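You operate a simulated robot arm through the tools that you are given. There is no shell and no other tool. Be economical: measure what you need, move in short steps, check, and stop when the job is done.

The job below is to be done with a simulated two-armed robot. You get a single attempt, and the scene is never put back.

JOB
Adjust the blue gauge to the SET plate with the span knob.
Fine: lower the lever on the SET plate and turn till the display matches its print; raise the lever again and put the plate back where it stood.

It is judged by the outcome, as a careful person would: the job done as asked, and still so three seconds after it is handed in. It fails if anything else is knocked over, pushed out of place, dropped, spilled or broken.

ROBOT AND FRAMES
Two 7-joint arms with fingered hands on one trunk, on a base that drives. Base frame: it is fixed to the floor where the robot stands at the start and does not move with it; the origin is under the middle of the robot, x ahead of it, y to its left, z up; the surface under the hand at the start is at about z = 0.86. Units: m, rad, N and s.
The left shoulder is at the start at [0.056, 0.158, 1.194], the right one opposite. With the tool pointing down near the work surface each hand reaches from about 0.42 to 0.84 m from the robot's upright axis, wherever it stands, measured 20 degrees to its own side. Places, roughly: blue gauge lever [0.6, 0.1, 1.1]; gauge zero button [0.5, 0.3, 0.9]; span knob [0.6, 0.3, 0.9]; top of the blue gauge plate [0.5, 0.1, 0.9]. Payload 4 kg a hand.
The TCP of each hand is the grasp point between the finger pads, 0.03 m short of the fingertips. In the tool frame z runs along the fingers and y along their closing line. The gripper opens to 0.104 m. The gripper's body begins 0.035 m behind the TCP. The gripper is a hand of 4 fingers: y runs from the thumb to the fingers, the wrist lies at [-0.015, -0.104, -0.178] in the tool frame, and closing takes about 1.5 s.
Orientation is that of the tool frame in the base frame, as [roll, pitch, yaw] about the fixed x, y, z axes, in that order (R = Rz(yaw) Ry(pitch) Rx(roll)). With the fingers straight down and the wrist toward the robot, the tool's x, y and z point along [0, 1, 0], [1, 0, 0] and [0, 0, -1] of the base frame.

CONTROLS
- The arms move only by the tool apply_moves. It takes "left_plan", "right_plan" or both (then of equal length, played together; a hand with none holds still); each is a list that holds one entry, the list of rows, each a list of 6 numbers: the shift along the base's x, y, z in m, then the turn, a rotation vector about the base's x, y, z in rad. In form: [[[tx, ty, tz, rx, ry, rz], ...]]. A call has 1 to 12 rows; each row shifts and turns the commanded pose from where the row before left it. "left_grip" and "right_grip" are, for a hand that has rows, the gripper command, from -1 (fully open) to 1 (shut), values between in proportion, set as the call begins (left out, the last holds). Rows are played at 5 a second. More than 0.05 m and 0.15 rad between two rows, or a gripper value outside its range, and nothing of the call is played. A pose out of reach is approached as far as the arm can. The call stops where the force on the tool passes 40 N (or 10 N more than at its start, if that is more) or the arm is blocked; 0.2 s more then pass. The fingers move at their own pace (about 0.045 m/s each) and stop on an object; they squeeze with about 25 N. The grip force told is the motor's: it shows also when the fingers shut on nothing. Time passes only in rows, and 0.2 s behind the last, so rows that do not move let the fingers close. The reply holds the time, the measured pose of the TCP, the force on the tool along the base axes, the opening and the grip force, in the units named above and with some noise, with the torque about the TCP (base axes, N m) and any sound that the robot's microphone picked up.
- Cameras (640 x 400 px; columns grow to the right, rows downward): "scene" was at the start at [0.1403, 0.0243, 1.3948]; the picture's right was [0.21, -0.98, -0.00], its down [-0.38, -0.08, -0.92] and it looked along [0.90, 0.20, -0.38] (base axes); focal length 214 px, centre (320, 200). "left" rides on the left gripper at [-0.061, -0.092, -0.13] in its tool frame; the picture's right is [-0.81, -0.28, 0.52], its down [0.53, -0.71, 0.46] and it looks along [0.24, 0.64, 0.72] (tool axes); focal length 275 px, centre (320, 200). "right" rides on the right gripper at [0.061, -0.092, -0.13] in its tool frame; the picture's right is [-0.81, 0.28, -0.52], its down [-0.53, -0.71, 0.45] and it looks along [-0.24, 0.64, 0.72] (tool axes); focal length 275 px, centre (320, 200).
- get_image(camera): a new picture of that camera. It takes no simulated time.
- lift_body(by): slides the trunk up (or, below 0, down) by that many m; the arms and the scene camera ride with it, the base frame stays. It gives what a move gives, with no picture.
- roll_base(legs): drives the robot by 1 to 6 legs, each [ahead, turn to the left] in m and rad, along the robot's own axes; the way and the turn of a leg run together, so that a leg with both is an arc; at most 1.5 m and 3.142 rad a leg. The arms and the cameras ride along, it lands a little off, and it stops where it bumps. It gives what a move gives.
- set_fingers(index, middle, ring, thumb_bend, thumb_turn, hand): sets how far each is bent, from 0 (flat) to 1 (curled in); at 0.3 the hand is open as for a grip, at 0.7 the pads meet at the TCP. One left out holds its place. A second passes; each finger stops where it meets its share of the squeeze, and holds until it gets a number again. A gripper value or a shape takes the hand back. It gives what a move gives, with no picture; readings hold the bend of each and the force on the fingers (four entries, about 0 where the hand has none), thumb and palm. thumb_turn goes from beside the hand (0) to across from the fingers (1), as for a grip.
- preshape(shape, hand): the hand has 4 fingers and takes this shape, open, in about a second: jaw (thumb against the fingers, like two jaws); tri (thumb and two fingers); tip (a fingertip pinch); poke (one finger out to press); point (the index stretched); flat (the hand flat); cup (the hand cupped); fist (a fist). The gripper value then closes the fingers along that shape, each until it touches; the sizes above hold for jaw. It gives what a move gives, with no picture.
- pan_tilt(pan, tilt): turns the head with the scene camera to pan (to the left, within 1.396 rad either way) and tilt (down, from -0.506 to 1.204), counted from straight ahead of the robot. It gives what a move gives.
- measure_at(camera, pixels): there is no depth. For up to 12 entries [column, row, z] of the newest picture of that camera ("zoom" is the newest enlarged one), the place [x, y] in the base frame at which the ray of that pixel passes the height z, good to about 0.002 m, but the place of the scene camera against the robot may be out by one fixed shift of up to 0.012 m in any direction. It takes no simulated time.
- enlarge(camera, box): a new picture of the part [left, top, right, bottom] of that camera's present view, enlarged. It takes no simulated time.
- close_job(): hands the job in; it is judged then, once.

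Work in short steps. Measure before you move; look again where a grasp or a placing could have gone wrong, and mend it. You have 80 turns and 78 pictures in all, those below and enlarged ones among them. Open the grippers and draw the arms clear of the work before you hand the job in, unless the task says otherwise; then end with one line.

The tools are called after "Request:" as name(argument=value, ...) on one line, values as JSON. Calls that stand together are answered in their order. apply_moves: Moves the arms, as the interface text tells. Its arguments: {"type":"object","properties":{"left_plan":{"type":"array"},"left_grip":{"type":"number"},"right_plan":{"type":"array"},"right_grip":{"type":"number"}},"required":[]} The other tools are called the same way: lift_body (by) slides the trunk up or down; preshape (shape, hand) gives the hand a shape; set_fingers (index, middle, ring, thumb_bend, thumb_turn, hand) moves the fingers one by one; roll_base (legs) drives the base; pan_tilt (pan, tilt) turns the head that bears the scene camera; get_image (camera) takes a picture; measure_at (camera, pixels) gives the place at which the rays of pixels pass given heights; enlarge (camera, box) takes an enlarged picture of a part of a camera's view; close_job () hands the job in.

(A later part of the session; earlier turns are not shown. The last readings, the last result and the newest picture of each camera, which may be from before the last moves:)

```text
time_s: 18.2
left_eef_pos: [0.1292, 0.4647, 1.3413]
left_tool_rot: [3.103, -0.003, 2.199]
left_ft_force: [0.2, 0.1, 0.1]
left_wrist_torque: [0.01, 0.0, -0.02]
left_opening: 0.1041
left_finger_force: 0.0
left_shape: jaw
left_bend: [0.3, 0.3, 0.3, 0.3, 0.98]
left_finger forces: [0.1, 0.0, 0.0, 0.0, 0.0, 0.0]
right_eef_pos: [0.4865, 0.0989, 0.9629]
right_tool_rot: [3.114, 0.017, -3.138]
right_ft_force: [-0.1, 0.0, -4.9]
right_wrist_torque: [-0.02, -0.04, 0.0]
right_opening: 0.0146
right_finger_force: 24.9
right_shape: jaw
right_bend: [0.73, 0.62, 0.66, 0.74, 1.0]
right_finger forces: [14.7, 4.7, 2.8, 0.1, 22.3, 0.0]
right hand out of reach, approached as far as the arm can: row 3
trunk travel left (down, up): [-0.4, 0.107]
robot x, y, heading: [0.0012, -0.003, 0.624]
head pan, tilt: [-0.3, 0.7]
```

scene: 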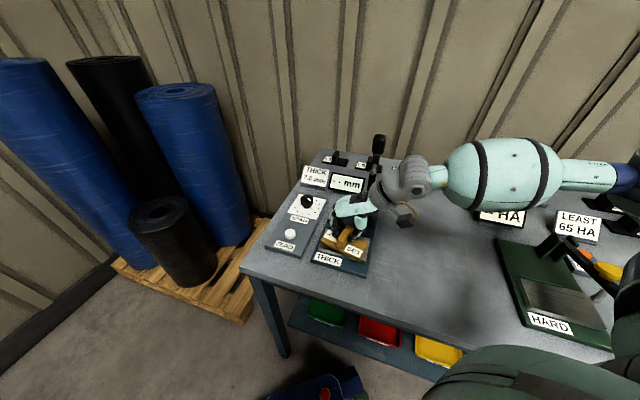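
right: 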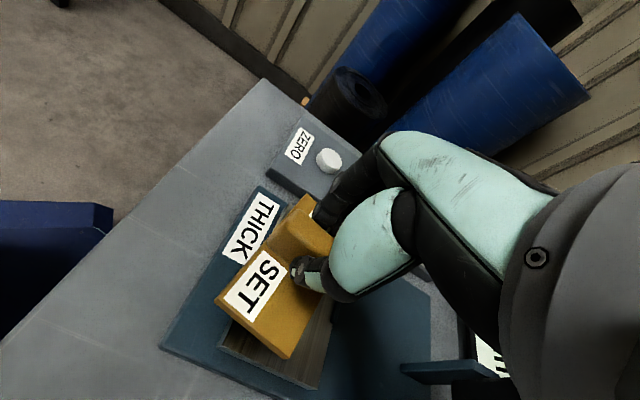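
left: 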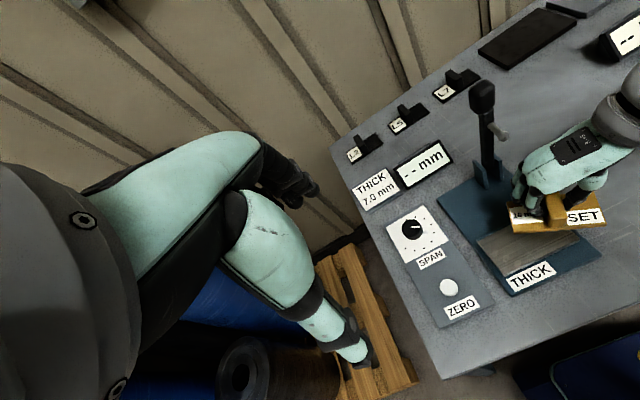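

Now at (0.4865, 0.099, 0.963). Correct the small tilt, nudge +y 5 mm, and lower towards the slab (expected contact at z≈0.931).

Request:
apply_moves(right_plan=[[[0, 0.005, -0.01, -0.018, 0.015, 0], [0, 0, -0.008, 0, 0, 0], [0, 0, -0.006, 0, 0, 0], [0, 0, -0.003, 0, 0, 0], [0, 0, 0, 0, 0, 0]]])

Request:
enlarge(camera="right", box=[140, 160, 360, 400])

Request:
enlarge(camera="scene", box=[290, 170, 410, 280])

```text
time_s: 19.4
left_eef_pos: [0.1258, 0.4631, 1.3424]
left_tool_rot: [3.101, -0.002, 2.198]
left_ft_force: [0.1, 0.4, -0.2]
left_wrist_torque: [-0.07, 0.01, -0.02]
left_opening: 0.104
left_finger_force: 0.0
left_shape: jaw
left_bend: [0.3, 0.3, 0.3, 0.3, 0.98]
left_finger forces: [0.0, 0.0, 0.0, 0.0, 0.1, 0.1]
right_eef_pos: [0.4848, 0.1059, 0.9388]
right_tool_rot: [3.126, 0.011, -3.139]
right_ft_force: [3.3, -1.9, 33.5]
right_wrist_torque: [0.01, -0.08, 0.07]
right_opening: 0.0167
right_finger_force: 25.1
right_shape: jaw
right_bend: [0.73, 0.62, 0.71, 0.75, 1.0]
right_finger forces: [18.1, 7.9, 3.4, 0.0, 30.1, 0.0]
trunk travel left (down, up): [-0.4, 0.107]
robot x, y, heading: [0.0033, -0.0025, 0.628]
head pan, tilt: [-0.3, 0.7]
```

```text
1.67 times, centred on (250, 280) of right
```

zoom: 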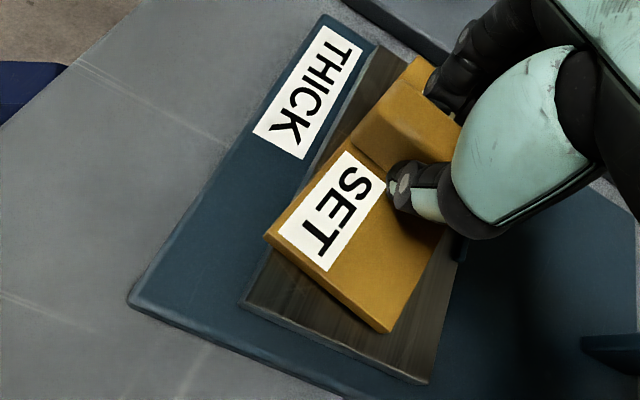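

```text
3.64 times, centred on (350, 225) of scene
```

zoom: 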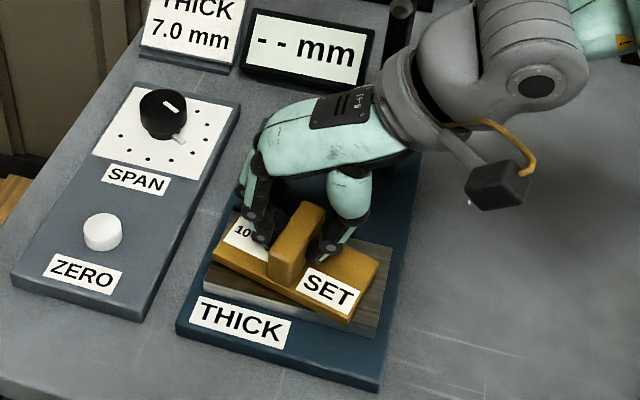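

The plate has touched the slab but looks rotated relative to it. I measure both outlines.

Request:
measure_at(camera="right", pixels=[[217, 303.7, 0.893], [289, 359.6, 0.893], [308, 193, 0.893], [202, 340, 0.882], [316, 389, 0.882], [282, 190, 0.882], [136, 340, 0.872], [252, 168, 0.872]])

Request:
measure_at(camera="zoom", pixels=[[215, 243, 0.893], [350, 318, 0.893], [378, 258, 0.893], [203, 278, 0.882], [378, 330, 0.882], [395, 248, 0.882], [176, 325, 0.872], [380, 382, 0.872]])

```text
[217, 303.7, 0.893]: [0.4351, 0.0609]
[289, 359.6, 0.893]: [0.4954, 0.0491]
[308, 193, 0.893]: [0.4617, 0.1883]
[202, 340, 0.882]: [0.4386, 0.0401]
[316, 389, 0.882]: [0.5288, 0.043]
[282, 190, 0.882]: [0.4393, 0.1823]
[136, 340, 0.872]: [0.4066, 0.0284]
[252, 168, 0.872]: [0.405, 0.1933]
```

```text
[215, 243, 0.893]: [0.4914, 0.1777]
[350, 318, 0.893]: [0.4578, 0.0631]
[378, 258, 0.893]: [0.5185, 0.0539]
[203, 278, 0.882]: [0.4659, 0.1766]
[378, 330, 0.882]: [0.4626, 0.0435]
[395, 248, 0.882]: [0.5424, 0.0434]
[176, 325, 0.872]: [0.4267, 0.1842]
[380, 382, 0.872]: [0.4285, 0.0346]
```

The plate sits ~12° clockwise in the grip, so its rear corner would ride on the lip. I lift, back off, and turn the base another 0.22 rad so I can add that rotation.

Request:
apply_moves(right_plan=[[[0, 0, 0.015, 0, 0, 0], [0, -0.02, 0.03, 0, 0, 0], [0, -0.03, 0, 0, 0, 0], [0.003, -0.03, 0, 0, 0, 0], [0.004, -0.03, 0, 0, 0, 0], [0, 0, 0, 0, 0, 0]]])

Request:
roll_base(legs=[[0, 0.22]])

Request:
get_image(camera="right")

```text
time_s: 20.8
left_eef_pos: [0.1297, 0.4652, 1.3408]
left_tool_rot: [3.104, -0.002, 2.199]
left_ft_force: [-0.3, -0.1, -0.1]
left_wrist_torque: [0.0, 0.0, 0.01]
left_opening: 0.1039
left_finger_force: 0.0
left_shape: jaw
left_bend: [0.3, 0.3, 0.3, 0.3, 0.98]
left_finger forces: [0.0, 0.1, 0.0, 0.0, 0.1, 0.0]
right_eef_pos: [0.4461, 0.0386, 0.9487]
right_tool_rot: [3.133, 0.004, 3.141]
right_ft_force: [-0.5, 0.3, -4.9]
right_wrist_torque: [0.01, 0.04, -0.01]
right_opening: 0.0161
right_finger_force: 25.0
right_shape: jaw
right_bend: [0.73, 0.62, 0.67, 0.75, 1.0]
right_finger forces: [14.7, 5.5, 2.6, 0.0, 22.7, 0.1]
right hand out of reach, approached as far as the arm can: row 2, 3, 4, 5
trunk travel left (down, up): [-0.4, 0.107]
robot x, y, heading: [0.0012, -0.0044, 0.625]
head pan, tilt: [-0.3, 0.7]
```

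```text
time_s: 22.1
left_eef_pos: [0.0205, 0.4819, 1.3416]
left_tool_rot: [3.105, -0.003, 2.424]
left_ft_force: [0.1, -0.2, 0.8]
left_wrist_torque: [0.0, 0.0, -0.02]
left_opening: 0.1039
left_finger_force: 0.1
left_shape: jaw
left_bend: [0.3, 0.3, 0.3, 0.3, 0.98]
left_finger forces: [0.1, 0.0, 0.0, 0.0, 0.1, 0.0]
right_eef_pos: [0.4247, 0.1365, 0.9484]
right_tool_rot: [3.133, 0.006, -2.915]
right_ft_force: [0.9, 0.1, -6.2]
right_wrist_torque: [-0.01, 0.01, -0.02]
right_opening: 0.016
right_finger_force: 25.2
right_shape: jaw
right_bend: [0.73, 0.62, 0.67, 0.75, 1.0]
right_finger forces: [14.7, 5.2, 2.6, 0.1, 22.6, 0.1]
trunk travel left (down, up): [-0.4, 0.107]
robot x, y, heading: [0.007, -0.0027, 0.848]
head pan, tilt: [-0.3, 0.7]
```

```text
43 pictures are left
```

right: 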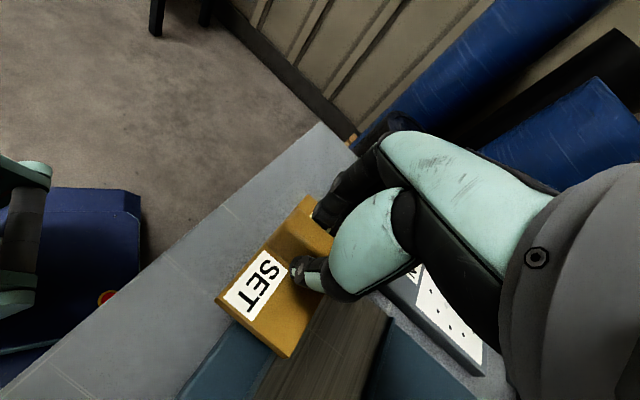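

Now yaw is 0.227 beyond π, which cancels the plate's skew. Raise slightly and move out toward (0.487, 0.106).

Request:
apply_moves(right_plan=[[[0.012, -0.002, 0.012, 0, 0, 0], [0.012, -0.005, 0.005, 0, 0, 0], [0.012, -0.008, 0, 0, 0, 0], [0.012, -0.008, 0, 0, 0, 0], [0.012, -0.008, 0, 0, 0, 0], [0, 0, 0, 0, 0, 0]]])

Request:
get_image(camera="right")

Request:
pan_tilt(pan=-0.5, tilt=0.8)

Request:
get_image(camera="scene")

```text
time_s: 23.5
left_eef_pos: [0.0095, 0.4696, 1.3465]
left_tool_rot: [3.092, -0.002, 2.426]
left_ft_force: [-0.4, -0.2, -0.3]
left_wrist_torque: [0.0, 0.03, 0.0]
left_opening: 0.1038
left_finger_force: 0.0
left_shape: jaw
left_bend: [0.3, 0.3, 0.3, 0.3, 0.98]
left_finger forces: [0.1, 0.1, 0.0, 0.1, 0.0, 0.0]
right_eef_pos: [0.4225, 0.1304, 0.9581]
right_tool_rot: [3.126, 0.018, -2.918]
right_ft_force: [-0.1, 0.0, -5.7]
right_wrist_torque: [-0.01, -0.03, 0.02]
right_opening: 0.0152
right_finger_force: 24.8
right_shape: jaw
right_bend: [0.73, 0.62, 0.67, 0.75, 0.99]
right_finger forces: [15.6, 4.9, 2.5, 0.0, 23.0, 0.0]
right hand out of reach, approached as far as the arm can: row 1, 2, 3, 4, 5
trunk travel left (down, up): [-0.4, 0.107]
robot x, y, heading: [0.0042, -0.0032, 0.852]
head pan, tilt: [-0.3, 0.7]
```

```text
42 pictures are left
```

right: 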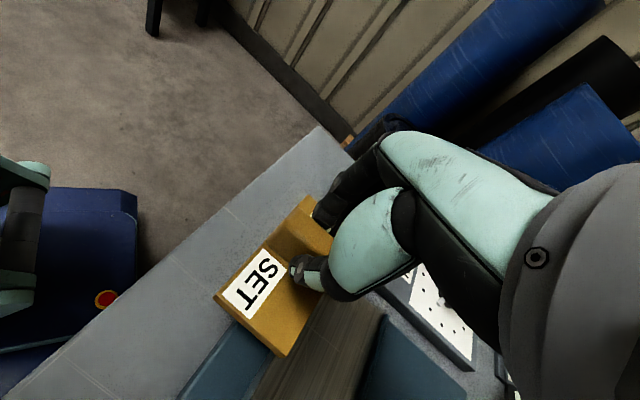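

```text
time_s: 24.3
left_eef_pos: [0.0104, 0.4693, 1.3462]
left_tool_rot: [3.093, -0.005, 2.424]
left_ft_force: [-0.5, -0.7, -0.6]
left_wrist_torque: [0.02, -0.01, 0.0]
left_opening: 0.1034
left_finger_force: 0.1
left_shape: jaw
left_bend: [0.3, 0.3, 0.3, 0.3, 0.98]
left_finger forces: [0.0, 0.0, 0.0, 0.0, 0.0, 0.1]
right_eef_pos: [0.4232, 0.1313, 0.9592]
right_tool_rot: [3.126, 0.019, -2.919]
right_ft_force: [-0.4, 0.4, -5.1]
right_wrist_torque: [-0.01, 0.01, -0.03]
right_opening: 0.015
right_finger_force: 25.0
right_shape: jaw
right_bend: [0.73, 0.62, 0.67, 0.75, 0.99]
right_finger forces: [15.6, 4.9, 2.6, 0.1, 23.0, 0.1]
trunk travel left (down, up): [-0.4, 0.107]
robot x, y, heading: [0.003, -0.0035, 0.848]
head pan, tilt: [-0.499, 0.799]
```

```text
41 pictures are left
```

scene: 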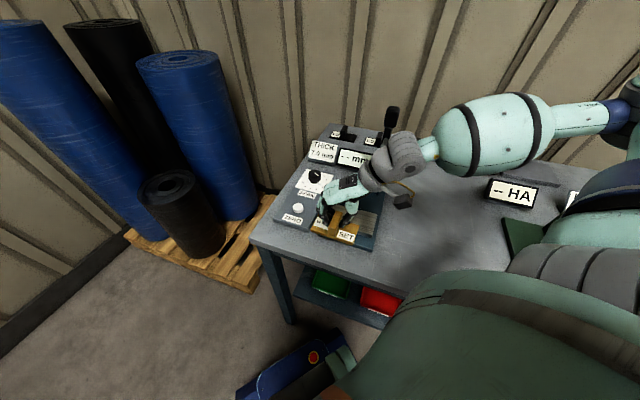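

The added rotation costs reach. Better plan: go back to the heading 0.62, set the plate down a little forward of the rear lip, release, then gently push it square against the lip.

Request:
roll_base(legs=[[0, -0.2]])

Request:
apply_moves(right_plan=[[[0.006, 0.015, 0.005, 0, 0, 0], [0.006, 0.015, 0, 0, 0, 0], [0.006, 0.012, 0, 0, 0, 0], [0.004, 0.01, 0, 0, 0, 0], [0, 0, 0, 0, 0, 0]]])

```text
time_s: 25.5
left_eef_pos: [0.1035, 0.4598, 1.3455]
left_tool_rot: [3.092, -0.003, 2.225]
left_ft_force: [-0.6, -0.5, -0.6]
left_wrist_torque: [-0.02, 0.04, 0.0]
left_opening: 0.1041
left_finger_force: 0.0
left_shape: jaw
left_bend: [0.3, 0.3, 0.3, 0.3, 0.98]
left_finger forces: [0.1, 0.0, 0.0, 0.1, 0.1, 0.1]
right_eef_pos: [0.4399, 0.046, 0.9588]
right_tool_rot: [3.126, 0.02, -3.117]
right_ft_force: [0.1, 0.7, -5.8]
right_wrist_torque: [0.0, -0.03, 0.05]
right_opening: 0.015
right_finger_force: 24.8
right_shape: jaw
right_bend: [0.73, 0.62, 0.67, 0.75, 0.99]
right_finger forces: [15.7, 5.1, 2.5, 0.0, 23.0, 0.1]
trunk travel left (down, up): [-0.4, 0.107]
robot x, y, heading: [0.0036, -0.0024, 0.655]
head pan, tilt: [-0.499, 0.799]
```

```text
time_s: 26.7
left_eef_pos: [0.0921, 0.4507, 1.3496]
left_tool_rot: [3.081, -0.002, 2.224]
left_ft_force: [0.0, 0.0, 0.1]
left_wrist_torque: [0.0, 0.01, 0.01]
left_opening: 0.1044
left_finger_force: 0.0
left_shape: jaw
left_bend: [0.3, 0.3, 0.3, 0.3, 0.98]
left_finger forces: [0.0, 0.0, 0.0, 0.0, 0.0, 0.1]
right_eef_pos: [0.456, 0.0912, 0.9696]
right_tool_rot: [3.119, 0.029, -3.12]
right_ft_force: [0.3, -0.5, -5.1]
right_wrist_torque: [-0.03, -0.01, 0.01]
right_opening: 0.0148
right_finger_force: 24.6
right_shape: jaw
right_bend: [0.73, 0.62, 0.67, 0.75, 0.99]
right_finger forces: [15.6, 5.1, 2.3, 0.0, 22.9, 0.0]
trunk travel left (down, up): [-0.4, 0.107]
robot x, y, heading: [0.0022, -0.0019, 0.653]
head pan, tilt: [-0.499, 0.799]
```

Shift +x 0.02, +y 0.013, correct tilt and lower close to contact.

Request:
apply_moves(right_plan=[[[0.007, 0.005, 0, -0.01, 0.01, 0], [0.007, 0.005, 0, -0.008, 0.01, 0], [0.006, 0.003, -0.005, 0, 0, 0], [0, 0, -0.008, 0, 0, 0], [0, 0, -0.005, 0, 0, 0], [0, 0, 0, 0, 0, 0]]])

Request:
get_image(camera="right")

```text
time_s: 28.1
left_eef_pos: [0.0905, 0.4495, 1.3491]
left_tool_rot: [3.081, -0.004, 2.225]
left_ft_force: [-0.3, 0.8, -0.1]
left_wrist_torque: [0.02, -0.01, -0.01]
left_opening: 0.1041
left_finger_force: 0.1
left_shape: jaw
left_bend: [0.3, 0.3, 0.3, 0.3, 0.98]
left_finger forces: [0.0, 0.0, 0.0, 0.1, 0.0, 0.0]
right_eef_pos: [0.4747, 0.104, 0.9511]
right_tool_rot: [3.137, 0.012, -3.118]
right_ft_force: [0.8, 0.1, -6.0]
right_wrist_torque: [0.02, -0.01, 0.0]
right_opening: 0.0148
right_finger_force: 25.1
right_shape: jaw
right_bend: [0.73, 0.62, 0.67, 0.75, 0.99]
right_finger forces: [15.5, 5.1, 2.3, 0.1, 22.9, 0.0]
trunk travel left (down, up): [-0.4, 0.107]
robot x, y, heading: [0.0003, -0.0061, 0.651]
head pan, tilt: [-0.499, 0.799]
```

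```text
40 pictures are left
```

right: 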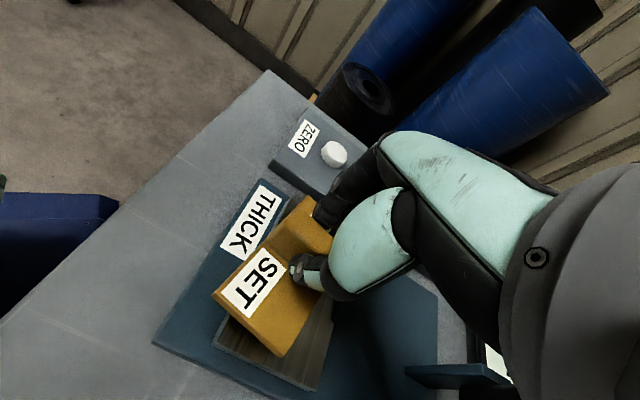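

Position is good; try adding a bit more ccw yaw here before lowering.

Request:
apply_moves(right_plan=[[[0, 0, 0, 0, 0, 0.05], [0, 0, 0, 0, 0, 0.05], [0, 0, 0, 0, 0, 0]]])

```text
time_s: 28.9
left_eef_pos: [0.0908, 0.4498, 1.3493]
left_tool_rot: [3.08, -0.005, 2.225]
left_ft_force: [-0.1, 0.3, 0.7]
left_wrist_torque: [-0.03, -0.02, 0.02]
left_opening: 0.1041
left_finger_force: 0.0
left_shape: jaw
left_bend: [0.3, 0.3, 0.3, 0.3, 0.98]
left_finger forces: [0.0, 0.0, 0.1, 0.0, 0.0, 0.0]
right_eef_pos: [0.4753, 0.1035, 0.9512]
right_tool_rot: [3.137, 0.009, -3.119]
right_ft_force: [0.0, 0.3, -5.5]
right_wrist_torque: [-0.01, 0.02, -0.01]
right_opening: 0.0149
right_finger_force: 25.2
right_shape: jaw
right_bend: [0.73, 0.62, 0.67, 0.75, 0.99]
right_finger forces: [15.5, 5.1, 2.3, 0.0, 22.9, 0.0]
right hand out of reach, approached as far as the arm can: row 1
trunk travel left (down, up): [-0.4, 0.107]
robot x, y, heading: [0.003, -0.0036, 0.654]
head pan, tilt: [-0.499, 0.799]
```

That's the limit. Lower gently to contact.

Request:
apply_moves(right_plan=[[[0, 0, -0.005, 0, 0, 0], [0, 0, -0.003, 0, 0, 0], [0, 0, -0.003, 0, 0, 0], [0, 0, 0, 0, 0, 0]]])

Request:
enlarge(camera="scene", box=[260, 120, 420, 270])

```text
time_s: 29.9
left_eef_pos: [0.0904, 0.4495, 1.3498]
left_tool_rot: [3.078, -0.004, 2.226]
left_ft_force: [-0.8, -0.1, 0.6]
left_wrist_torque: [-0.04, -0.01, 0.0]
left_opening: 0.1041
left_finger_force: 0.1
left_shape: jaw
left_bend: [0.3, 0.3, 0.3, 0.3, 0.98]
left_finger forces: [0.1, 0.0, 0.0, 0.0, 0.0, 0.0]
right_eef_pos: [0.4581, 0.096, 0.9454]
right_tool_rot: [3.135, 0.01, -3.069]
right_ft_force: [0.4, -0.2, -5.0]
right_wrist_torque: [-0.06, -0.03, -0.02]
right_opening: 0.0146
right_finger_force: 24.9
right_shape: jaw
right_bend: [0.73, 0.62, 0.67, 0.75, 0.99]
right_finger forces: [15.5, 4.9, 2.2, 0.0, 22.7, 0.0]
right hand out of reach, approached as far as the arm can: row 1
trunk travel left (down, up): [-0.4, 0.107]
robot x, y, heading: [-0.0003, 0.0014, 0.654]
head pan, tilt: [-0.499, 0.799]
```

```text
2.67 times, centred on (340, 195) of scene
```

zoom: 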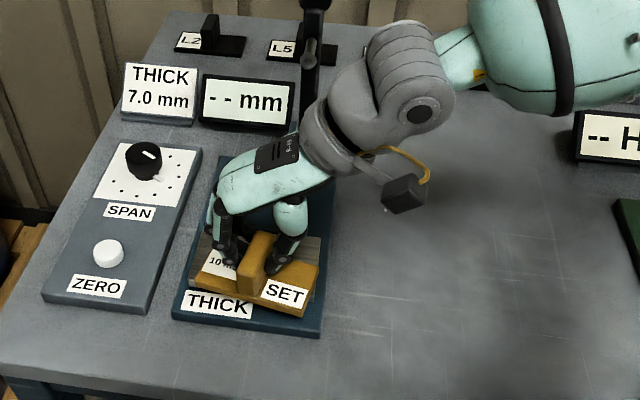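

Yaw went to 3.21 (plate nearly square) but x dropped to 0.458. Try moving +x again in small steps.

Request:
apply_moves(right_plan=[[[0.006, 0.003, 0.002, 0, 0, 0], [0.006, 0.003, 0, 0, 0, 0], [0.005, 0.002, 0, 0, 0, 0], [0, 0, 0, 0, 0, 0]]])

```text
time_s: 30.9
left_eef_pos: [0.09, 0.4502, 1.3501]
left_tool_rot: [3.081, -0.004, 2.226]
left_ft_force: [-0.5, -0.2, -0.6]
left_wrist_torque: [-0.04, 0.0, -0.05]
left_opening: 0.1039
left_finger_force: 0.0
left_shape: jaw
left_bend: [0.3, 0.3, 0.3, 0.3, 0.98]
left_finger forces: [0.1, 0.0, 0.0, 0.1, 0.0, 0.0]
right_eef_pos: [0.4635, 0.0997, 0.9491]
right_tool_rot: [3.134, 0.01, -3.07]
right_ft_force: [0.0, 0.0, -4.8]
right_wrist_torque: [-0.01, 0.0, 0.02]
right_opening: 0.0149
right_finger_force: 25.3
right_shape: jaw
right_bend: [0.73, 0.62, 0.67, 0.75, 0.99]
right_finger forces: [15.5, 5.0, 2.3, 0.0, 22.6, 0.1]
right hand out of reach, approached as far as the arm can: row 2, 3
trunk travel left (down, up): [-0.4, 0.107]
robot x, y, heading: [0.0016, -0.0016, 0.658]
head pan, tilt: [-0.499, 0.799]
```

The arm is at its limit, so I drive the base ahead 18 mm, which carries the hand to about (0.478, 0.111).

Request:
roll_base(legs=[[0.018, 0]])

Request:
enlarge(camera="scene", box=[260, 120, 420, 270])

```text
time_s: 31.7
left_eef_pos: [0.1004, 0.4556, 1.3524]
left_tool_rot: [3.075, -0.003, 2.225]
left_ft_force: [-1.1, -0.6, 0.0]
left_wrist_torque: [0.03, 0.01, 0.02]
left_opening: 0.104
left_finger_force: 0.1
left_shape: jaw
left_bend: [0.3, 0.3, 0.3, 0.3, 0.98]
left_finger forces: [0.1, 0.1, 0.0, 0.0, 0.0, 0.0]
right_eef_pos: [0.4756, 0.1071, 0.9498]
right_tool_rot: [3.133, 0.013, -3.07]
right_ft_force: [-1.5, -0.5, -5.8]
right_wrist_torque: [0.01, 0.01, -0.03]
right_opening: 0.0149
right_finger_force: 24.7
right_shape: jaw
right_bend: [0.73, 0.62, 0.67, 0.75, 0.99]
right_finger forces: [15.4, 4.9, 2.2, 0.1, 22.8, 0.0]
trunk travel left (down, up): [-0.4, 0.107]
robot x, y, heading: [0.0201, 0.0083, 0.649]
head pan, tilt: [-0.499, 0.799]
```

```text
2.67 times, centred on (340, 195) of scene
```

zoom: 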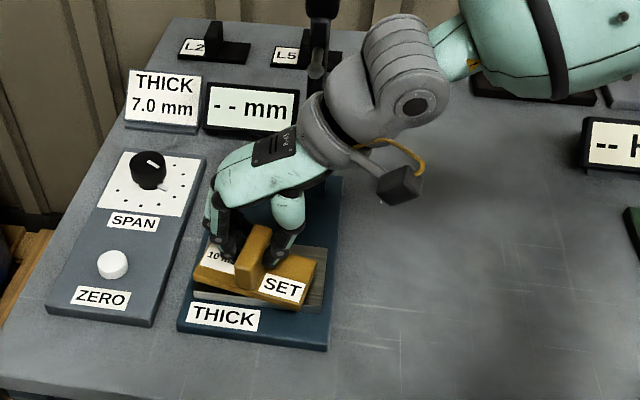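

Position good: (0.476, 0.107). Lower with the trunk to avoid arm limits.

Request:
lift_body(by=-0.009)

```text
time_s: 32.2
left_eef_pos: [0.0923, 0.4502, 1.3446]
left_tool_rot: [3.065, -0.003, 2.224]
left_ft_force: [0.4, 0.3, 0.0]
left_wrist_torque: [0.0, -0.03, 0.01]
left_opening: 0.1041
left_finger_force: 0.0
left_shape: jaw
left_bend: [0.3, 0.3, 0.3, 0.3, 0.98]
left_finger forces: [0.1, 0.1, 0.0, 0.0, 0.0, 0.1]
right_eef_pos: [0.4703, 0.1017, 0.9444]
right_tool_rot: [3.128, 0.02, -3.072]
right_ft_force: [-0.8, 0.2, -5.2]
right_wrist_torque: [0.0, 0.0, 0.0]
right_opening: 0.0146
right_finger_force: 25.1
right_shape: jaw
right_bend: [0.72, 0.62, 0.67, 0.75, 0.99]
right_finger forces: [15.7, 5.3, 2.1, 0.0, 23.1, 0.0]
trunk travel left (down, up): [-0.391, 0.116]
robot x, y, heading: [0.0172, 0.0076, 0.651]
head pan, tilt: [-0.499, 0.799]
```

It leaned back 5 mm; drive ahead 14 mm and lower a little more.

Request:
roll_base(legs=[[0.016, 0]])

Request:
lift_body(by=-0.008)

```text
time_s: 33.0
left_eef_pos: [0.1012, 0.4562, 1.3471]
left_tool_rot: [3.061, -0.006, 2.225]
left_ft_force: [0.2, -0.3, 0.4]
left_wrist_torque: [0.0, 0.0, 0.0]
left_opening: 0.1037
left_finger_force: 0.0
left_shape: jaw
left_bend: [0.3, 0.3, 0.3, 0.3, 0.98]
left_finger forces: [0.0, 0.0, 0.0, 0.1, 0.0, 0.0]
right_eef_pos: [0.4812, 0.1109, 0.945]
right_tool_rot: [3.126, 0.024, -3.07]
right_ft_force: [-0.2, -0.3, -5.7]
right_wrist_torque: [-0.03, -0.05, 0.03]
right_opening: 0.0146
right_finger_force: 25.5
right_shape: jaw
right_bend: [0.72, 0.62, 0.67, 0.75, 0.99]
right_finger forces: [15.6, 5.3, 2.2, 0.0, 23.3, 0.1]
trunk travel left (down, up): [-0.391, 0.116]
robot x, y, heading: [0.0315, 0.0155, 0.645]
head pan, tilt: [-0.499, 0.799]
```

```text
time_s: 33.6
left_eef_pos: [0.0926, 0.4503, 1.3415]
left_tool_rot: [3.052, -0.005, 2.225]
left_ft_force: [-0.2, -1.2, 0.6]
left_wrist_torque: [0.0, -0.01, 0.03]
left_opening: 0.1042
left_finger_force: 0.0
left_shape: jaw
left_bend: [0.3, 0.3, 0.3, 0.3, 0.98]
left_finger forces: [0.0, 0.0, 0.1, 0.0, 0.0, 0.0]
right_eef_pos: [0.4751, 0.106, 0.9424]
right_tool_rot: [3.122, 0.031, -3.071]
right_ft_force: [0.0, 0.1, -5.0]
right_wrist_torque: [0.01, 0.02, 0.03]
right_opening: 0.0149
right_finger_force: 25.1
right_shape: jaw
right_bend: [0.72, 0.62, 0.67, 0.75, 0.99]
right_finger forces: [15.6, 5.4, 2.3, 0.1, 23.2, 0.0]
trunk travel left (down, up): [-0.383, 0.124]
robot x, y, heading: [0.03, 0.0185, 0.654]
head pan, tilt: [-0.499, 0.799]
```

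Fine at (0.475, 0.106). Fix the tilt and lower with the arm a few mm.

Request:
apply_moves(right_plan=[[[0, 0, -0.002, -0.01, 0.015, 0], [0, 0, -0.003, -0.01, 0.01, 0], [0, 0, -0.002, 0, 0, 0], [0, 0, 0, 0, 0, 0]]])

Request:
enlarge(camera="scene", box=[270, 140, 390, 270])

```text
time_s: 34.6
left_eef_pos: [0.0903, 0.4501, 1.3409]
left_tool_rot: [3.052, -0.003, 2.226]
left_ft_force: [0.0, 0.8, 0.4]
left_wrist_torque: [0.01, 0.04, -0.01]
left_opening: 0.1041
left_finger_force: 0.0
left_shape: jaw
left_bend: [0.3, 0.3, 0.3, 0.3, 0.98]
left_finger forces: [0.0, 0.0, 0.1, 0.0, 0.1, 0.0]
right_eef_pos: [0.4747, 0.1087, 0.9376]
right_tool_rot: [3.132, 0.013, -3.071]
right_ft_force: [9.1, 0.8, 37.1]
right_wrist_torque: [0.14, -0.14, -0.02]
right_opening: 0.0169
right_finger_force: 25.0
right_shape: jaw
right_bend: [0.73, 0.62, 0.71, 0.75, 0.99]
right_finger forces: [20.7, 8.2, 3.5, 0.0, 29.5, 0.0]
trunk travel left (down, up): [-0.383, 0.124]
robot x, y, heading: [0.0296, 0.0202, 0.657]
head pan, tilt: [-0.499, 0.799]
```

```text
3.08 times, centred on (330, 205) of scene
```

zoom: 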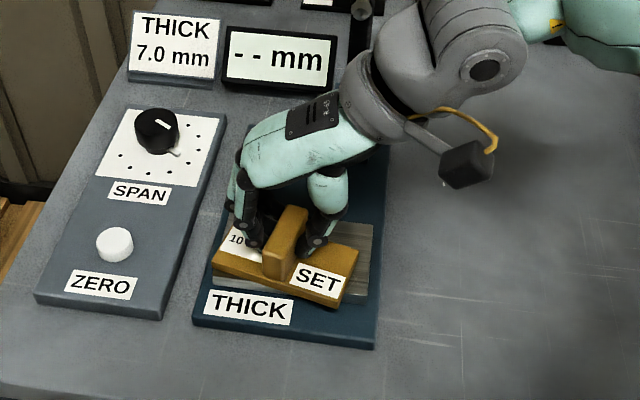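

Plate is on the slab with slight skew (~6°), clear of the lip. Ease pressure and open.

Request:
apply_moves(right_plan=[[[0, 0, 0.001, 0, 0, 0], [0, 0, 0, 0, 0, 0], [0, 0, 0, 0, 0, 0], [0, 0, 0, 0, 0, 0], [0, 0, 0, 0, 0, 0], [0, 0, 0, 0, 0, 0]]], right_grip=-1)

Request:
enlarge(camera="scene", box=[270, 140, 390, 270])

```text
time_s: 36.0
left_eef_pos: [0.0924, 0.4507, 1.3407]
left_tool_rot: [3.053, -0.005, 2.227]
left_ft_force: [0.3, -0.9, 0.3]
left_wrist_torque: [0.03, -0.01, -0.03]
left_opening: 0.1038
left_finger_force: 0.1
left_shape: jaw
left_bend: [0.3, 0.3, 0.3, 0.3, 0.98]
left_finger forces: [0.1, 0.0, 0.0, 0.0, 0.1, 0.1]
right_eef_pos: [0.4746, 0.1066, 0.9356]
right_tool_rot: [3.139, 0.007, -3.07]
right_ft_force: [0.4, -0.2, 0.0]
right_wrist_torque: [0.0, 0.02, -0.03]
right_opening: 0.1036
right_finger_force: 0.0
right_shape: jaw
right_bend: [0.3, 0.3, 0.3, 0.3, 0.98]
right_finger forces: [0.0, 0.1, 0.0, 0.0, 0.0, 0.0]
trunk travel left (down, up): [-0.383, 0.124]
robot x, y, heading: [0.0271, 0.0207, 0.656]
head pan, tilt: [-0.499, 0.799]
```

```text
3.08 times, centred on (330, 205) of scene
```

zoom: 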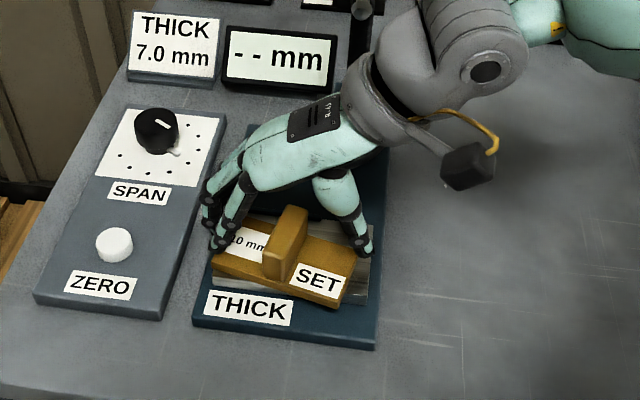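

Released and standing flat. Measure its outline, and raise the hand clear.

Request:
measure_at(camera="zoom", pixels=[[213, 263, 0.896], [340, 302, 0.896], [358, 255, 0.896], [377, 226, 0.886], [368, 299, 0.886], [308, 210, 0.92], [283, 250, 0.92]])

Request:
apply_moves(right_plan=[[[0, 0, 0.015, 0, 0, 0], [0, 0, 0.02, 0, 0, 0], [0, 0, 0.03, 0, 0, 0], [0, -0.01, 0.03, 0, 0, -0.05], [0, -0.02, 0.03, 0, 0, -0.1], [0, -0.03, 0.03, 0, 0, -0.1], [0, -0.04, 0.02, 0, 0, -0.15], [0, -0.04, 0.02, 0, 0, -0.15]]])

Request:
get_image(camera="scene")

```text
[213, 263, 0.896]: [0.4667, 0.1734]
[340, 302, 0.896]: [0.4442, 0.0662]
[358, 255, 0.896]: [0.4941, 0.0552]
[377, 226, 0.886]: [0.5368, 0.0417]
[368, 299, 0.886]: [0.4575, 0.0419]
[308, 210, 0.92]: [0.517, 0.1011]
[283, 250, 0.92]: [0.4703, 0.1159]
```

```text
time_s: 37.8
left_eef_pos: [0.0918, 0.4487, 1.3409]
left_tool_rot: [3.051, -0.004, 2.226]
left_ft_force: [0.1, 0.1, -0.1]
left_wrist_torque: [0.02, 0.0, -0.02]
left_opening: 0.1037
left_finger_force: 0.1
left_shape: jaw
left_bend: [0.3, 0.3, 0.3, 0.3, 0.98]
left_finger forces: [0.0, 0.0, 0.0, 0.0, 0.0, 0.0]
right_eef_pos: [0.4684, -0.0354, 1.1226]
right_tool_rot: [-3.141, 0.003, 2.661]
right_ft_force: [0.4, 0.0, 0.0]
right_wrist_torque: [0.03, -0.03, 0.0]
right_opening: 0.1041
right_finger_force: 0.0
right_shape: jaw
right_bend: [0.3, 0.3, 0.3, 0.3, 0.98]
right_finger forces: [0.1, 0.0, 0.0, 0.0, 0.0, 0.0]
right hand out of reach, approached as far as the arm can: row 2, 3, 8
trunk travel left (down, up): [-0.383, 0.124]
robot x, y, heading: [0.0301, 0.0175, 0.651]
head pan, tilt: [-0.499, 0.799]
```

```text
35 pictures are left
```

scene: 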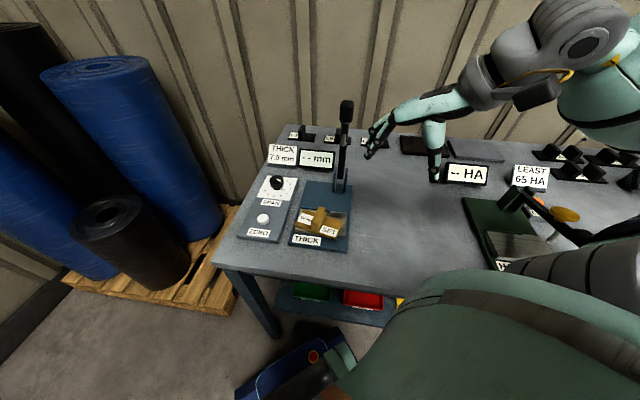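

Plate is on the slab; now I turn the base back to ~0.2 rad heading so both hands can work, then push the plate square against the lip and later handle lever and knob.

Request:
roll_base(legs=[[0, -0.45]])

Request:
pan_tilt(pan=0.0, tilt=0.75)

Request:
get_image(camera="scene")

```text
time_s: 39.7
left_eef_pos: [0.2738, 0.3811, 1.3412]
left_tool_rot: [3.052, -0.004, 1.777]
left_ft_force: [0.2, 0.0, 1.1]
left_wrist_torque: [0.03, 0.0, 0.03]
left_opening: 0.1041
left_finger_force: 0.0
left_shape: jaw
left_bend: [0.3, 0.3, 0.3, 0.3, 0.98]
left_finger forces: [0.1, 0.0, 0.0, 0.1, 0.0, 0.0]
right_eef_pos: [0.4037, -0.2188, 1.1226]
right_tool_rot: [3.139, 0.007, 2.216]
right_ft_force: [-0.8, -0.4, 0.0]
right_wrist_torque: [0.01, -0.01, 0.0]
right_opening: 0.1038
right_finger_force: 0.1
right_shape: jaw
right_bend: [0.3, 0.3, 0.3, 0.3, 0.98]
right_finger forces: [0.0, 0.1, 0.1, 0.1, 0.0, 0.1]
trunk travel left (down, up): [-0.383, 0.124]
robot x, y, heading: [0.0273, 0.0217, 0.203]
head pan, tilt: [-0.499, 0.799]
```

```text
time_s: 40.6
left_eef_pos: [0.2566, 0.3769, 1.3457]
left_tool_rot: [3.042, -0.006, 1.779]
left_ft_force: [-0.2, 0.6, 0.0]
left_wrist_torque: [-0.02, 0.0, -0.03]
left_opening: 0.1037
left_finger_force: 0.1
left_shape: jaw
left_bend: [0.3, 0.3, 0.3, 0.3, 0.98]
left_finger forces: [0.0, 0.0, 0.0, 0.0, 0.1, 0.1]
right_eef_pos: [0.3962, -0.2249, 1.1273]
right_tool_rot: [3.123, 0.001, 2.202]
right_ft_force: [-0.1, 0.3, 0.5]
right_wrist_torque: [-0.02, -0.02, 0.02]
right_opening: 0.1039
right_finger_force: 0.0
right_shape: jaw
right_bend: [0.3, 0.3, 0.3, 0.3, 0.97]
right_finger forces: [0.0, 0.0, 0.0, 0.0, 0.0, 0.0]
trunk travel left (down, up): [-0.383, 0.124]
robot x, y, heading: [0.0304, 0.0166, 0.211]
head pan, tilt: [0.0, 0.75]
```

```text
34 pictures are left
```

scene: 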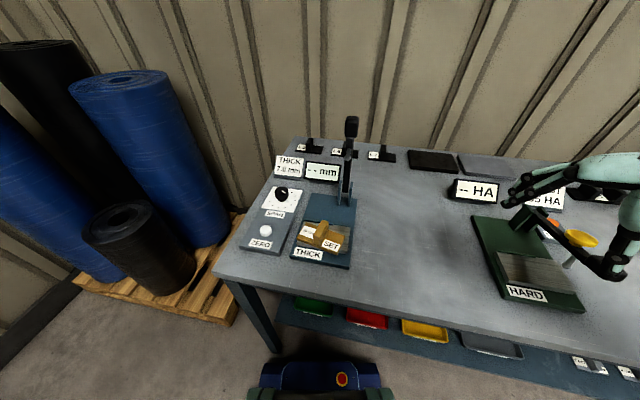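

Close the right hand and bring it in front of the plate at a safe height.

Request:
apply_moves(right_plan=[[[0, 0.042, 0, 0, 0, -0.07], [0, 0.042, 0, 0, 0, -0.07], [0, 0.042, 0, 0, 0, -0.07], [0, 0.042, 0, 0, 0, -0.07], [0, 0.042, -0.02, 0, 0, -0.07], [0, 0.042, -0.03, 0, 0, -0.07], [0, 0.042, -0.04, 0, 0, -0.07], [0, 0.042, -0.04, 0, 0, -0.07], [0, 0, 0, 0, 0, 0]]], right_grip=1)

Request:
get_image(camera="right")

```text
refused: row 6 steps farther than a row can; nothing moved
```

```text
33 pictures are left
```

right: 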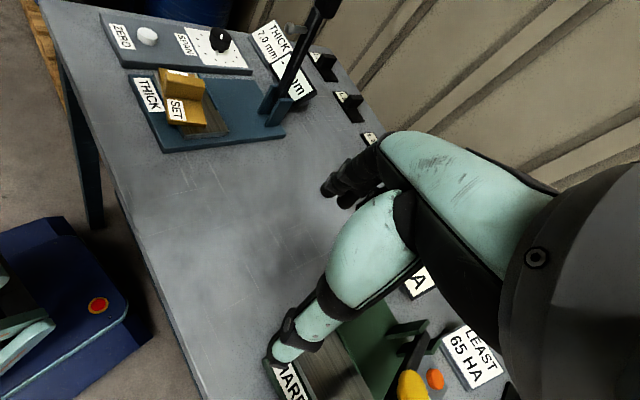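

Same path with shorter row steps.

Request:
apply_moves(right_plan=[[[0, 0.042, 0, 0, 0, -0.07], [0, 0.042, 0, 0, 0, -0.07], [0, 0.042, 0, 0, 0, -0.07], [0, 0.042, 0, 0, 0, -0.07], [0, 0.042, -0.02, 0, 0, -0.07], [0, 0.042, -0.025, 0, 0, -0.07], [0, 0.042, -0.025, 0, 0, -0.07], [0, 0.042, -0.025, 0, 0, -0.07], [0, 0, -0.035, 0, 0, 0], [0, 0, 0, 0, 0, 0]]], right_grip=1)

Request:
get_image(camera="right")

Request:
enlarge(camera="scene", box=[230, 110, 400, 280])

```text
time_s: 42.8
left_eef_pos: [0.2579, 0.378, 1.3442]
left_tool_rot: [3.04, -0.006, 1.78]
left_ft_force: [-0.4, 0.1, -0.8]
left_wrist_torque: [-0.02, 0.01, -0.03]
left_opening: 0.1041
left_finger_force: 0.0
left_shape: jaw
left_bend: [0.3, 0.3, 0.3, 0.3, 0.98]
left_finger forces: [0.1, 0.1, 0.0, 0.0, 0.1, 0.0]
right_eef_pos: [0.4243, 0.1099, 1.0162]
right_tool_rot: [3.129, 0.01, 1.656]
right_ft_force: [-0.5, -0.8, -0.8]
right_wrist_torque: [0.01, 0.02, 0.02]
right_opening: 0.0
right_finger_force: 24.9
right_shape: jaw
right_bend: [0.7, 0.7, 0.7, 0.47, 1.0]
right_finger forces: [0.0, 0.0, 0.1, 0.0, 0.0, 0.0]
right hand out of reach, approached as far as the arm can: row 1, 2
trunk travel left (down, up): [-0.383, 0.124]
robot x, y, heading: [0.0311, 0.0186, 0.207]
head pan, tilt: [0.0, 0.75]
```

```text
32 pictures are left
```

right: 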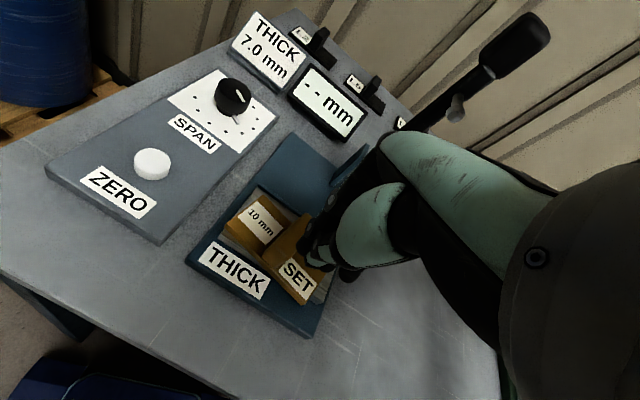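

```text
2.35 times, centred on (315, 195) of scene
```

zoom: 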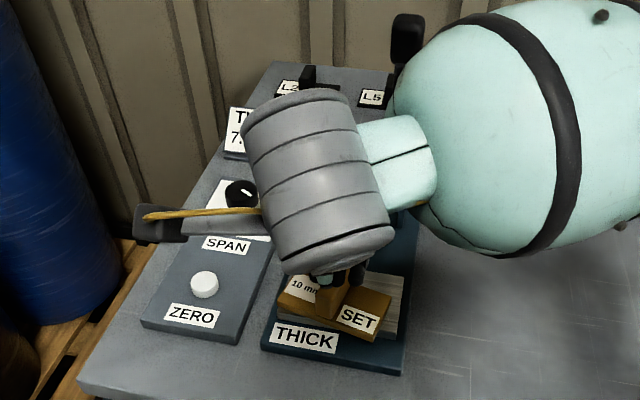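

Good view. Zoom on the plate to measure its pose relative to slab.

Request:
enlarge(camera="right", box=[180, 170, 350, 340])

```text
2.35 times, centred on (265, 255) of right
```

zoom: 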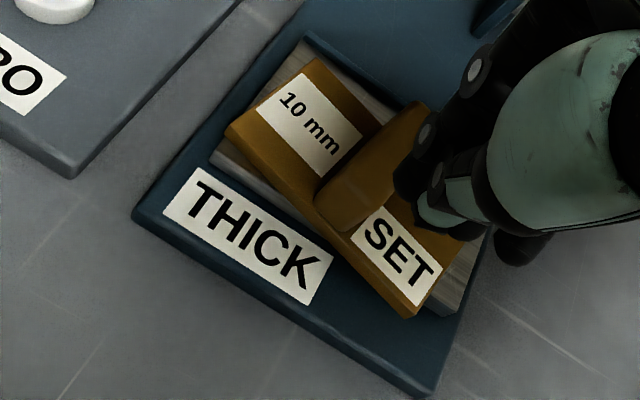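

Request:
measure_at(camera="zoom", pixels=[[233, 126, 0.896], [315, 58, 0.896], [412, 309, 0.896], [314, 200, 0.924], [350, 223, 0.924], [305, 40, 0.886], [212, 155, 0.886], [440, 312, 0.886], [135, 212, 0.872], [425, 392, 0.872]])

```text
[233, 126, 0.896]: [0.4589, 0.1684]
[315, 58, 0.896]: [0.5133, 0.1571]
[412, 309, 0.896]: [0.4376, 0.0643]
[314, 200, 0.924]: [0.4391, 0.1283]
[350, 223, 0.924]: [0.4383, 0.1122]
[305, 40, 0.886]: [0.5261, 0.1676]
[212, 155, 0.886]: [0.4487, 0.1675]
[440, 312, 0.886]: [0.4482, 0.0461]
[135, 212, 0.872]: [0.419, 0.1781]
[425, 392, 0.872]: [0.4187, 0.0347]
```

Plate skew is 11.6°, rear corner 13 mm from the lip. I back the base 5 cm to get room in front, then lower the closed fingers before the handle's front end (0.4385, 0.12).

Request:
roll_base(legs=[[-0.05, 0]])

Request:
apply_moves(right_plan=[[[0.01, 0.01, -0.02, 0, 0, -0.04], [0.01, 0.01, -0.02, 0, 0, -0.04], [0, 0, -0.02, 0, 0, 0], [0, 0, -0.01, 0, 0, 0], [0, 0, 0, 0, 0, 0]]])

Request:
get_image(camera="right")

```text
time_s: 43.8
left_eef_pos: [0.2127, 0.3681, 1.3421]
left_tool_rot: [3.047, -0.007, 1.781]
left_ft_force: [-0.3, 0.6, -0.6]
left_wrist_torque: [-0.02, 0.02, -0.03]
left_opening: 0.1036
left_finger_force: 0.1
left_shape: jaw
left_bend: [0.3, 0.3, 0.3, 0.3, 0.98]
left_finger forces: [0.0, 0.0, 0.0, 0.0, 0.0, 0.0]
right_eef_pos: [0.3779, 0.0985, 1.0152]
right_tool_rot: [3.134, 0.01, 1.654]
right_ft_force: [0.2, -0.7, 1.3]
right_wrist_torque: [0.04, -0.03, 0.0]
right_opening: 0.0
right_finger_force: 25.1
right_shape: jaw
right_bend: [0.7, 0.7, 0.7, 0.47, 1.0]
right_finger forces: [0.0, 0.0, 0.0, 0.0, 0.0, 0.0]
trunk travel left (down, up): [-0.383, 0.124]
robot x, y, heading: [-0.0183, 0.0093, 0.208]
head pan, tilt: [0.0, 0.75]
```

```text
time_s: 45.0
left_eef_pos: [0.2134, 0.3675, 1.3424]
left_tool_rot: [3.045, -0.007, 1.779]
left_ft_force: [-0.7, 0.1, 0.2]
left_wrist_torque: [0.01, -0.04, 0.04]
left_opening: 0.1037
left_finger_force: 0.1
left_shape: jaw
left_bend: [0.3, 0.3, 0.3, 0.3, 0.98]
left_finger forces: [0.1, 0.0, 0.1, 0.0, 0.1, 0.0]
right_eef_pos: [0.3987, 0.1197, 0.9459]
right_tool_rot: [3.133, 0.011, 1.574]
right_ft_force: [-1.0, -0.6, 0.1]
right_wrist_torque: [0.04, 0.0, 0.01]
right_opening: 0.0
right_finger_force: 25.5
right_shape: jaw
right_bend: [0.7, 0.7, 0.7, 0.47, 1.0]
right_finger forces: [0.0, 0.0, 0.0, 0.1, 0.1, 0.0]
trunk travel left (down, up): [-0.383, 0.124]
robot x, y, heading: [-0.0202, 0.0091, 0.209]
head pan, tilt: [0.0, 0.75]
```

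```text
29 pictures are left
```

right: 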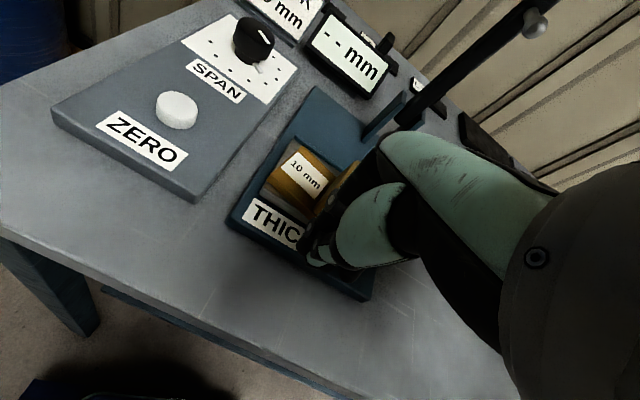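

Lower a bit and push +x in small steps, reading the force.

Request:
apply_moves(right_plan=[[[0, -0.004, -0.008, 0, 0, 0], [0.006, 0, 0, 0, 0, 0], [0.006, 0, 0, 0, 0, 0], [0.006, 0, 0, 0, 0, 0], [0.005, 0, 0, 0, 0, 0], [0.005, 0, 0, 0, 0, 0], [0, 0, 0, 0, 0, 0]]])

Request:
enlarge(camera="right", box=[200, 90, 420, 320])

```text
time_s: 46.6
left_eef_pos: [0.2205, 0.3687, 1.3401]
left_tool_rot: [3.051, -0.007, 1.78]
left_ft_force: [0.7, 0.1, 0.3]
left_wrist_torque: [-0.01, 0.01, 0.02]
left_opening: 0.1042
left_finger_force: 0.1
left_shape: jaw
left_bend: [0.3, 0.3, 0.3, 0.3, 0.98]
left_finger forces: [0.0, 0.0, 0.1, 0.0, 0.0, 0.0]
right_eef_pos: [0.4329, 0.1153, 0.935]
right_tool_rot: [3.137, 0.009, 1.573]
right_ft_force: [-0.4, -0.3, -0.4]
right_wrist_torque: [0.01, 0.0, -0.03]
right_opening: 0.0001
right_finger_force: 25.4
right_shape: jaw
right_bend: [0.7, 0.7, 0.7, 0.47, 1.0]
right_finger forces: [0.0, 1.5, 0.1, 0.0, 0.0, 0.0]
trunk travel left (down, up): [-0.383, 0.124]
robot x, y, heading: [-0.0217, 0.0043, 0.205]
head pan, tilt: [0.0, 0.75]
```

```text
1.74 times, centred on (310, 205) of right
```

zoom: 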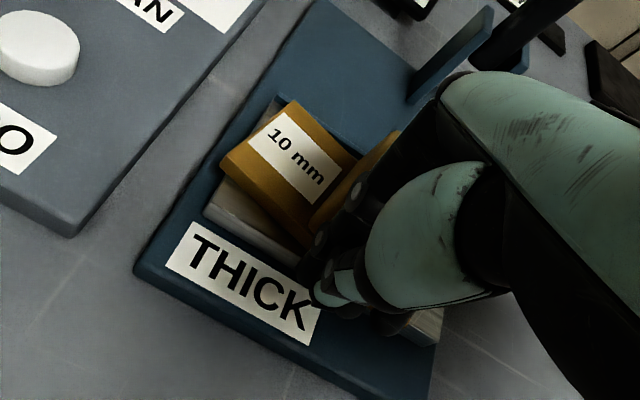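

The middle finger touches the handle (1.5 N) and the plate slid. Continue pushing 4 mm steps.

Request:
apply_moves(right_plan=[[[0.004, 0, 0, 0, 0, 0], [0.004, 0, 0, 0, 0, 0], [0.004, 0, 0, 0, 0, 0], [0, 0, 0, 0, 0, 0]]])

Request:
enlarge(camera="right", box=[200, 90, 420, 320])

```text
time_s: 47.6
left_eef_pos: [0.2202, 0.3696, 1.3404]
left_tool_rot: [3.051, -0.006, 1.781]
left_ft_force: [-0.2, 0.3, 0.3]
left_wrist_torque: [0.01, 0.01, 0.0]
left_opening: 0.104
left_finger_force: 0.0
left_shape: jaw
left_bend: [0.3, 0.3, 0.3, 0.3, 0.98]
left_finger forces: [0.0, 0.0, 0.0, 0.0, 0.1, 0.0]
right_eef_pos: [0.4425, 0.1141, 0.9349]
right_tool_rot: [3.139, 0.01, 1.574]
right_ft_force: [-8.6, -4.9, 1.9]
right_wrist_torque: [0.0, -0.03, -0.1]
right_opening: 0.0003
right_finger_force: 25.4
right_shape: jaw
right_bend: [0.7, 0.7, 0.7, 0.47, 1.0]
right_finger forces: [8.5, 4.3, 0.0, 0.0, 0.0, 0.0]
trunk travel left (down, up): [-0.383, 0.124]
robot x, y, heading: [-0.0233, 0.0084, 0.205]
head pan, tilt: [0.0, 0.75]
```

```text
1.74 times, centred on (310, 205) of right
```

zoom: 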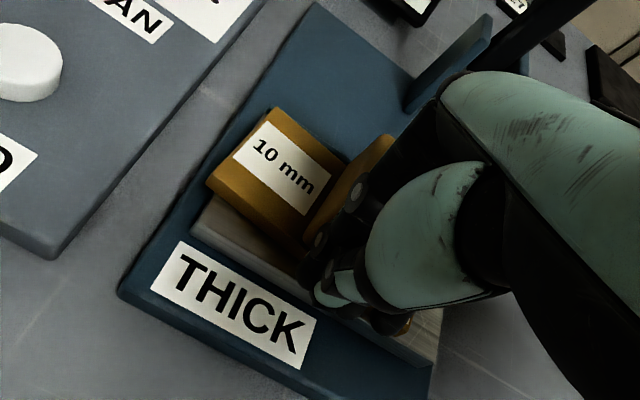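

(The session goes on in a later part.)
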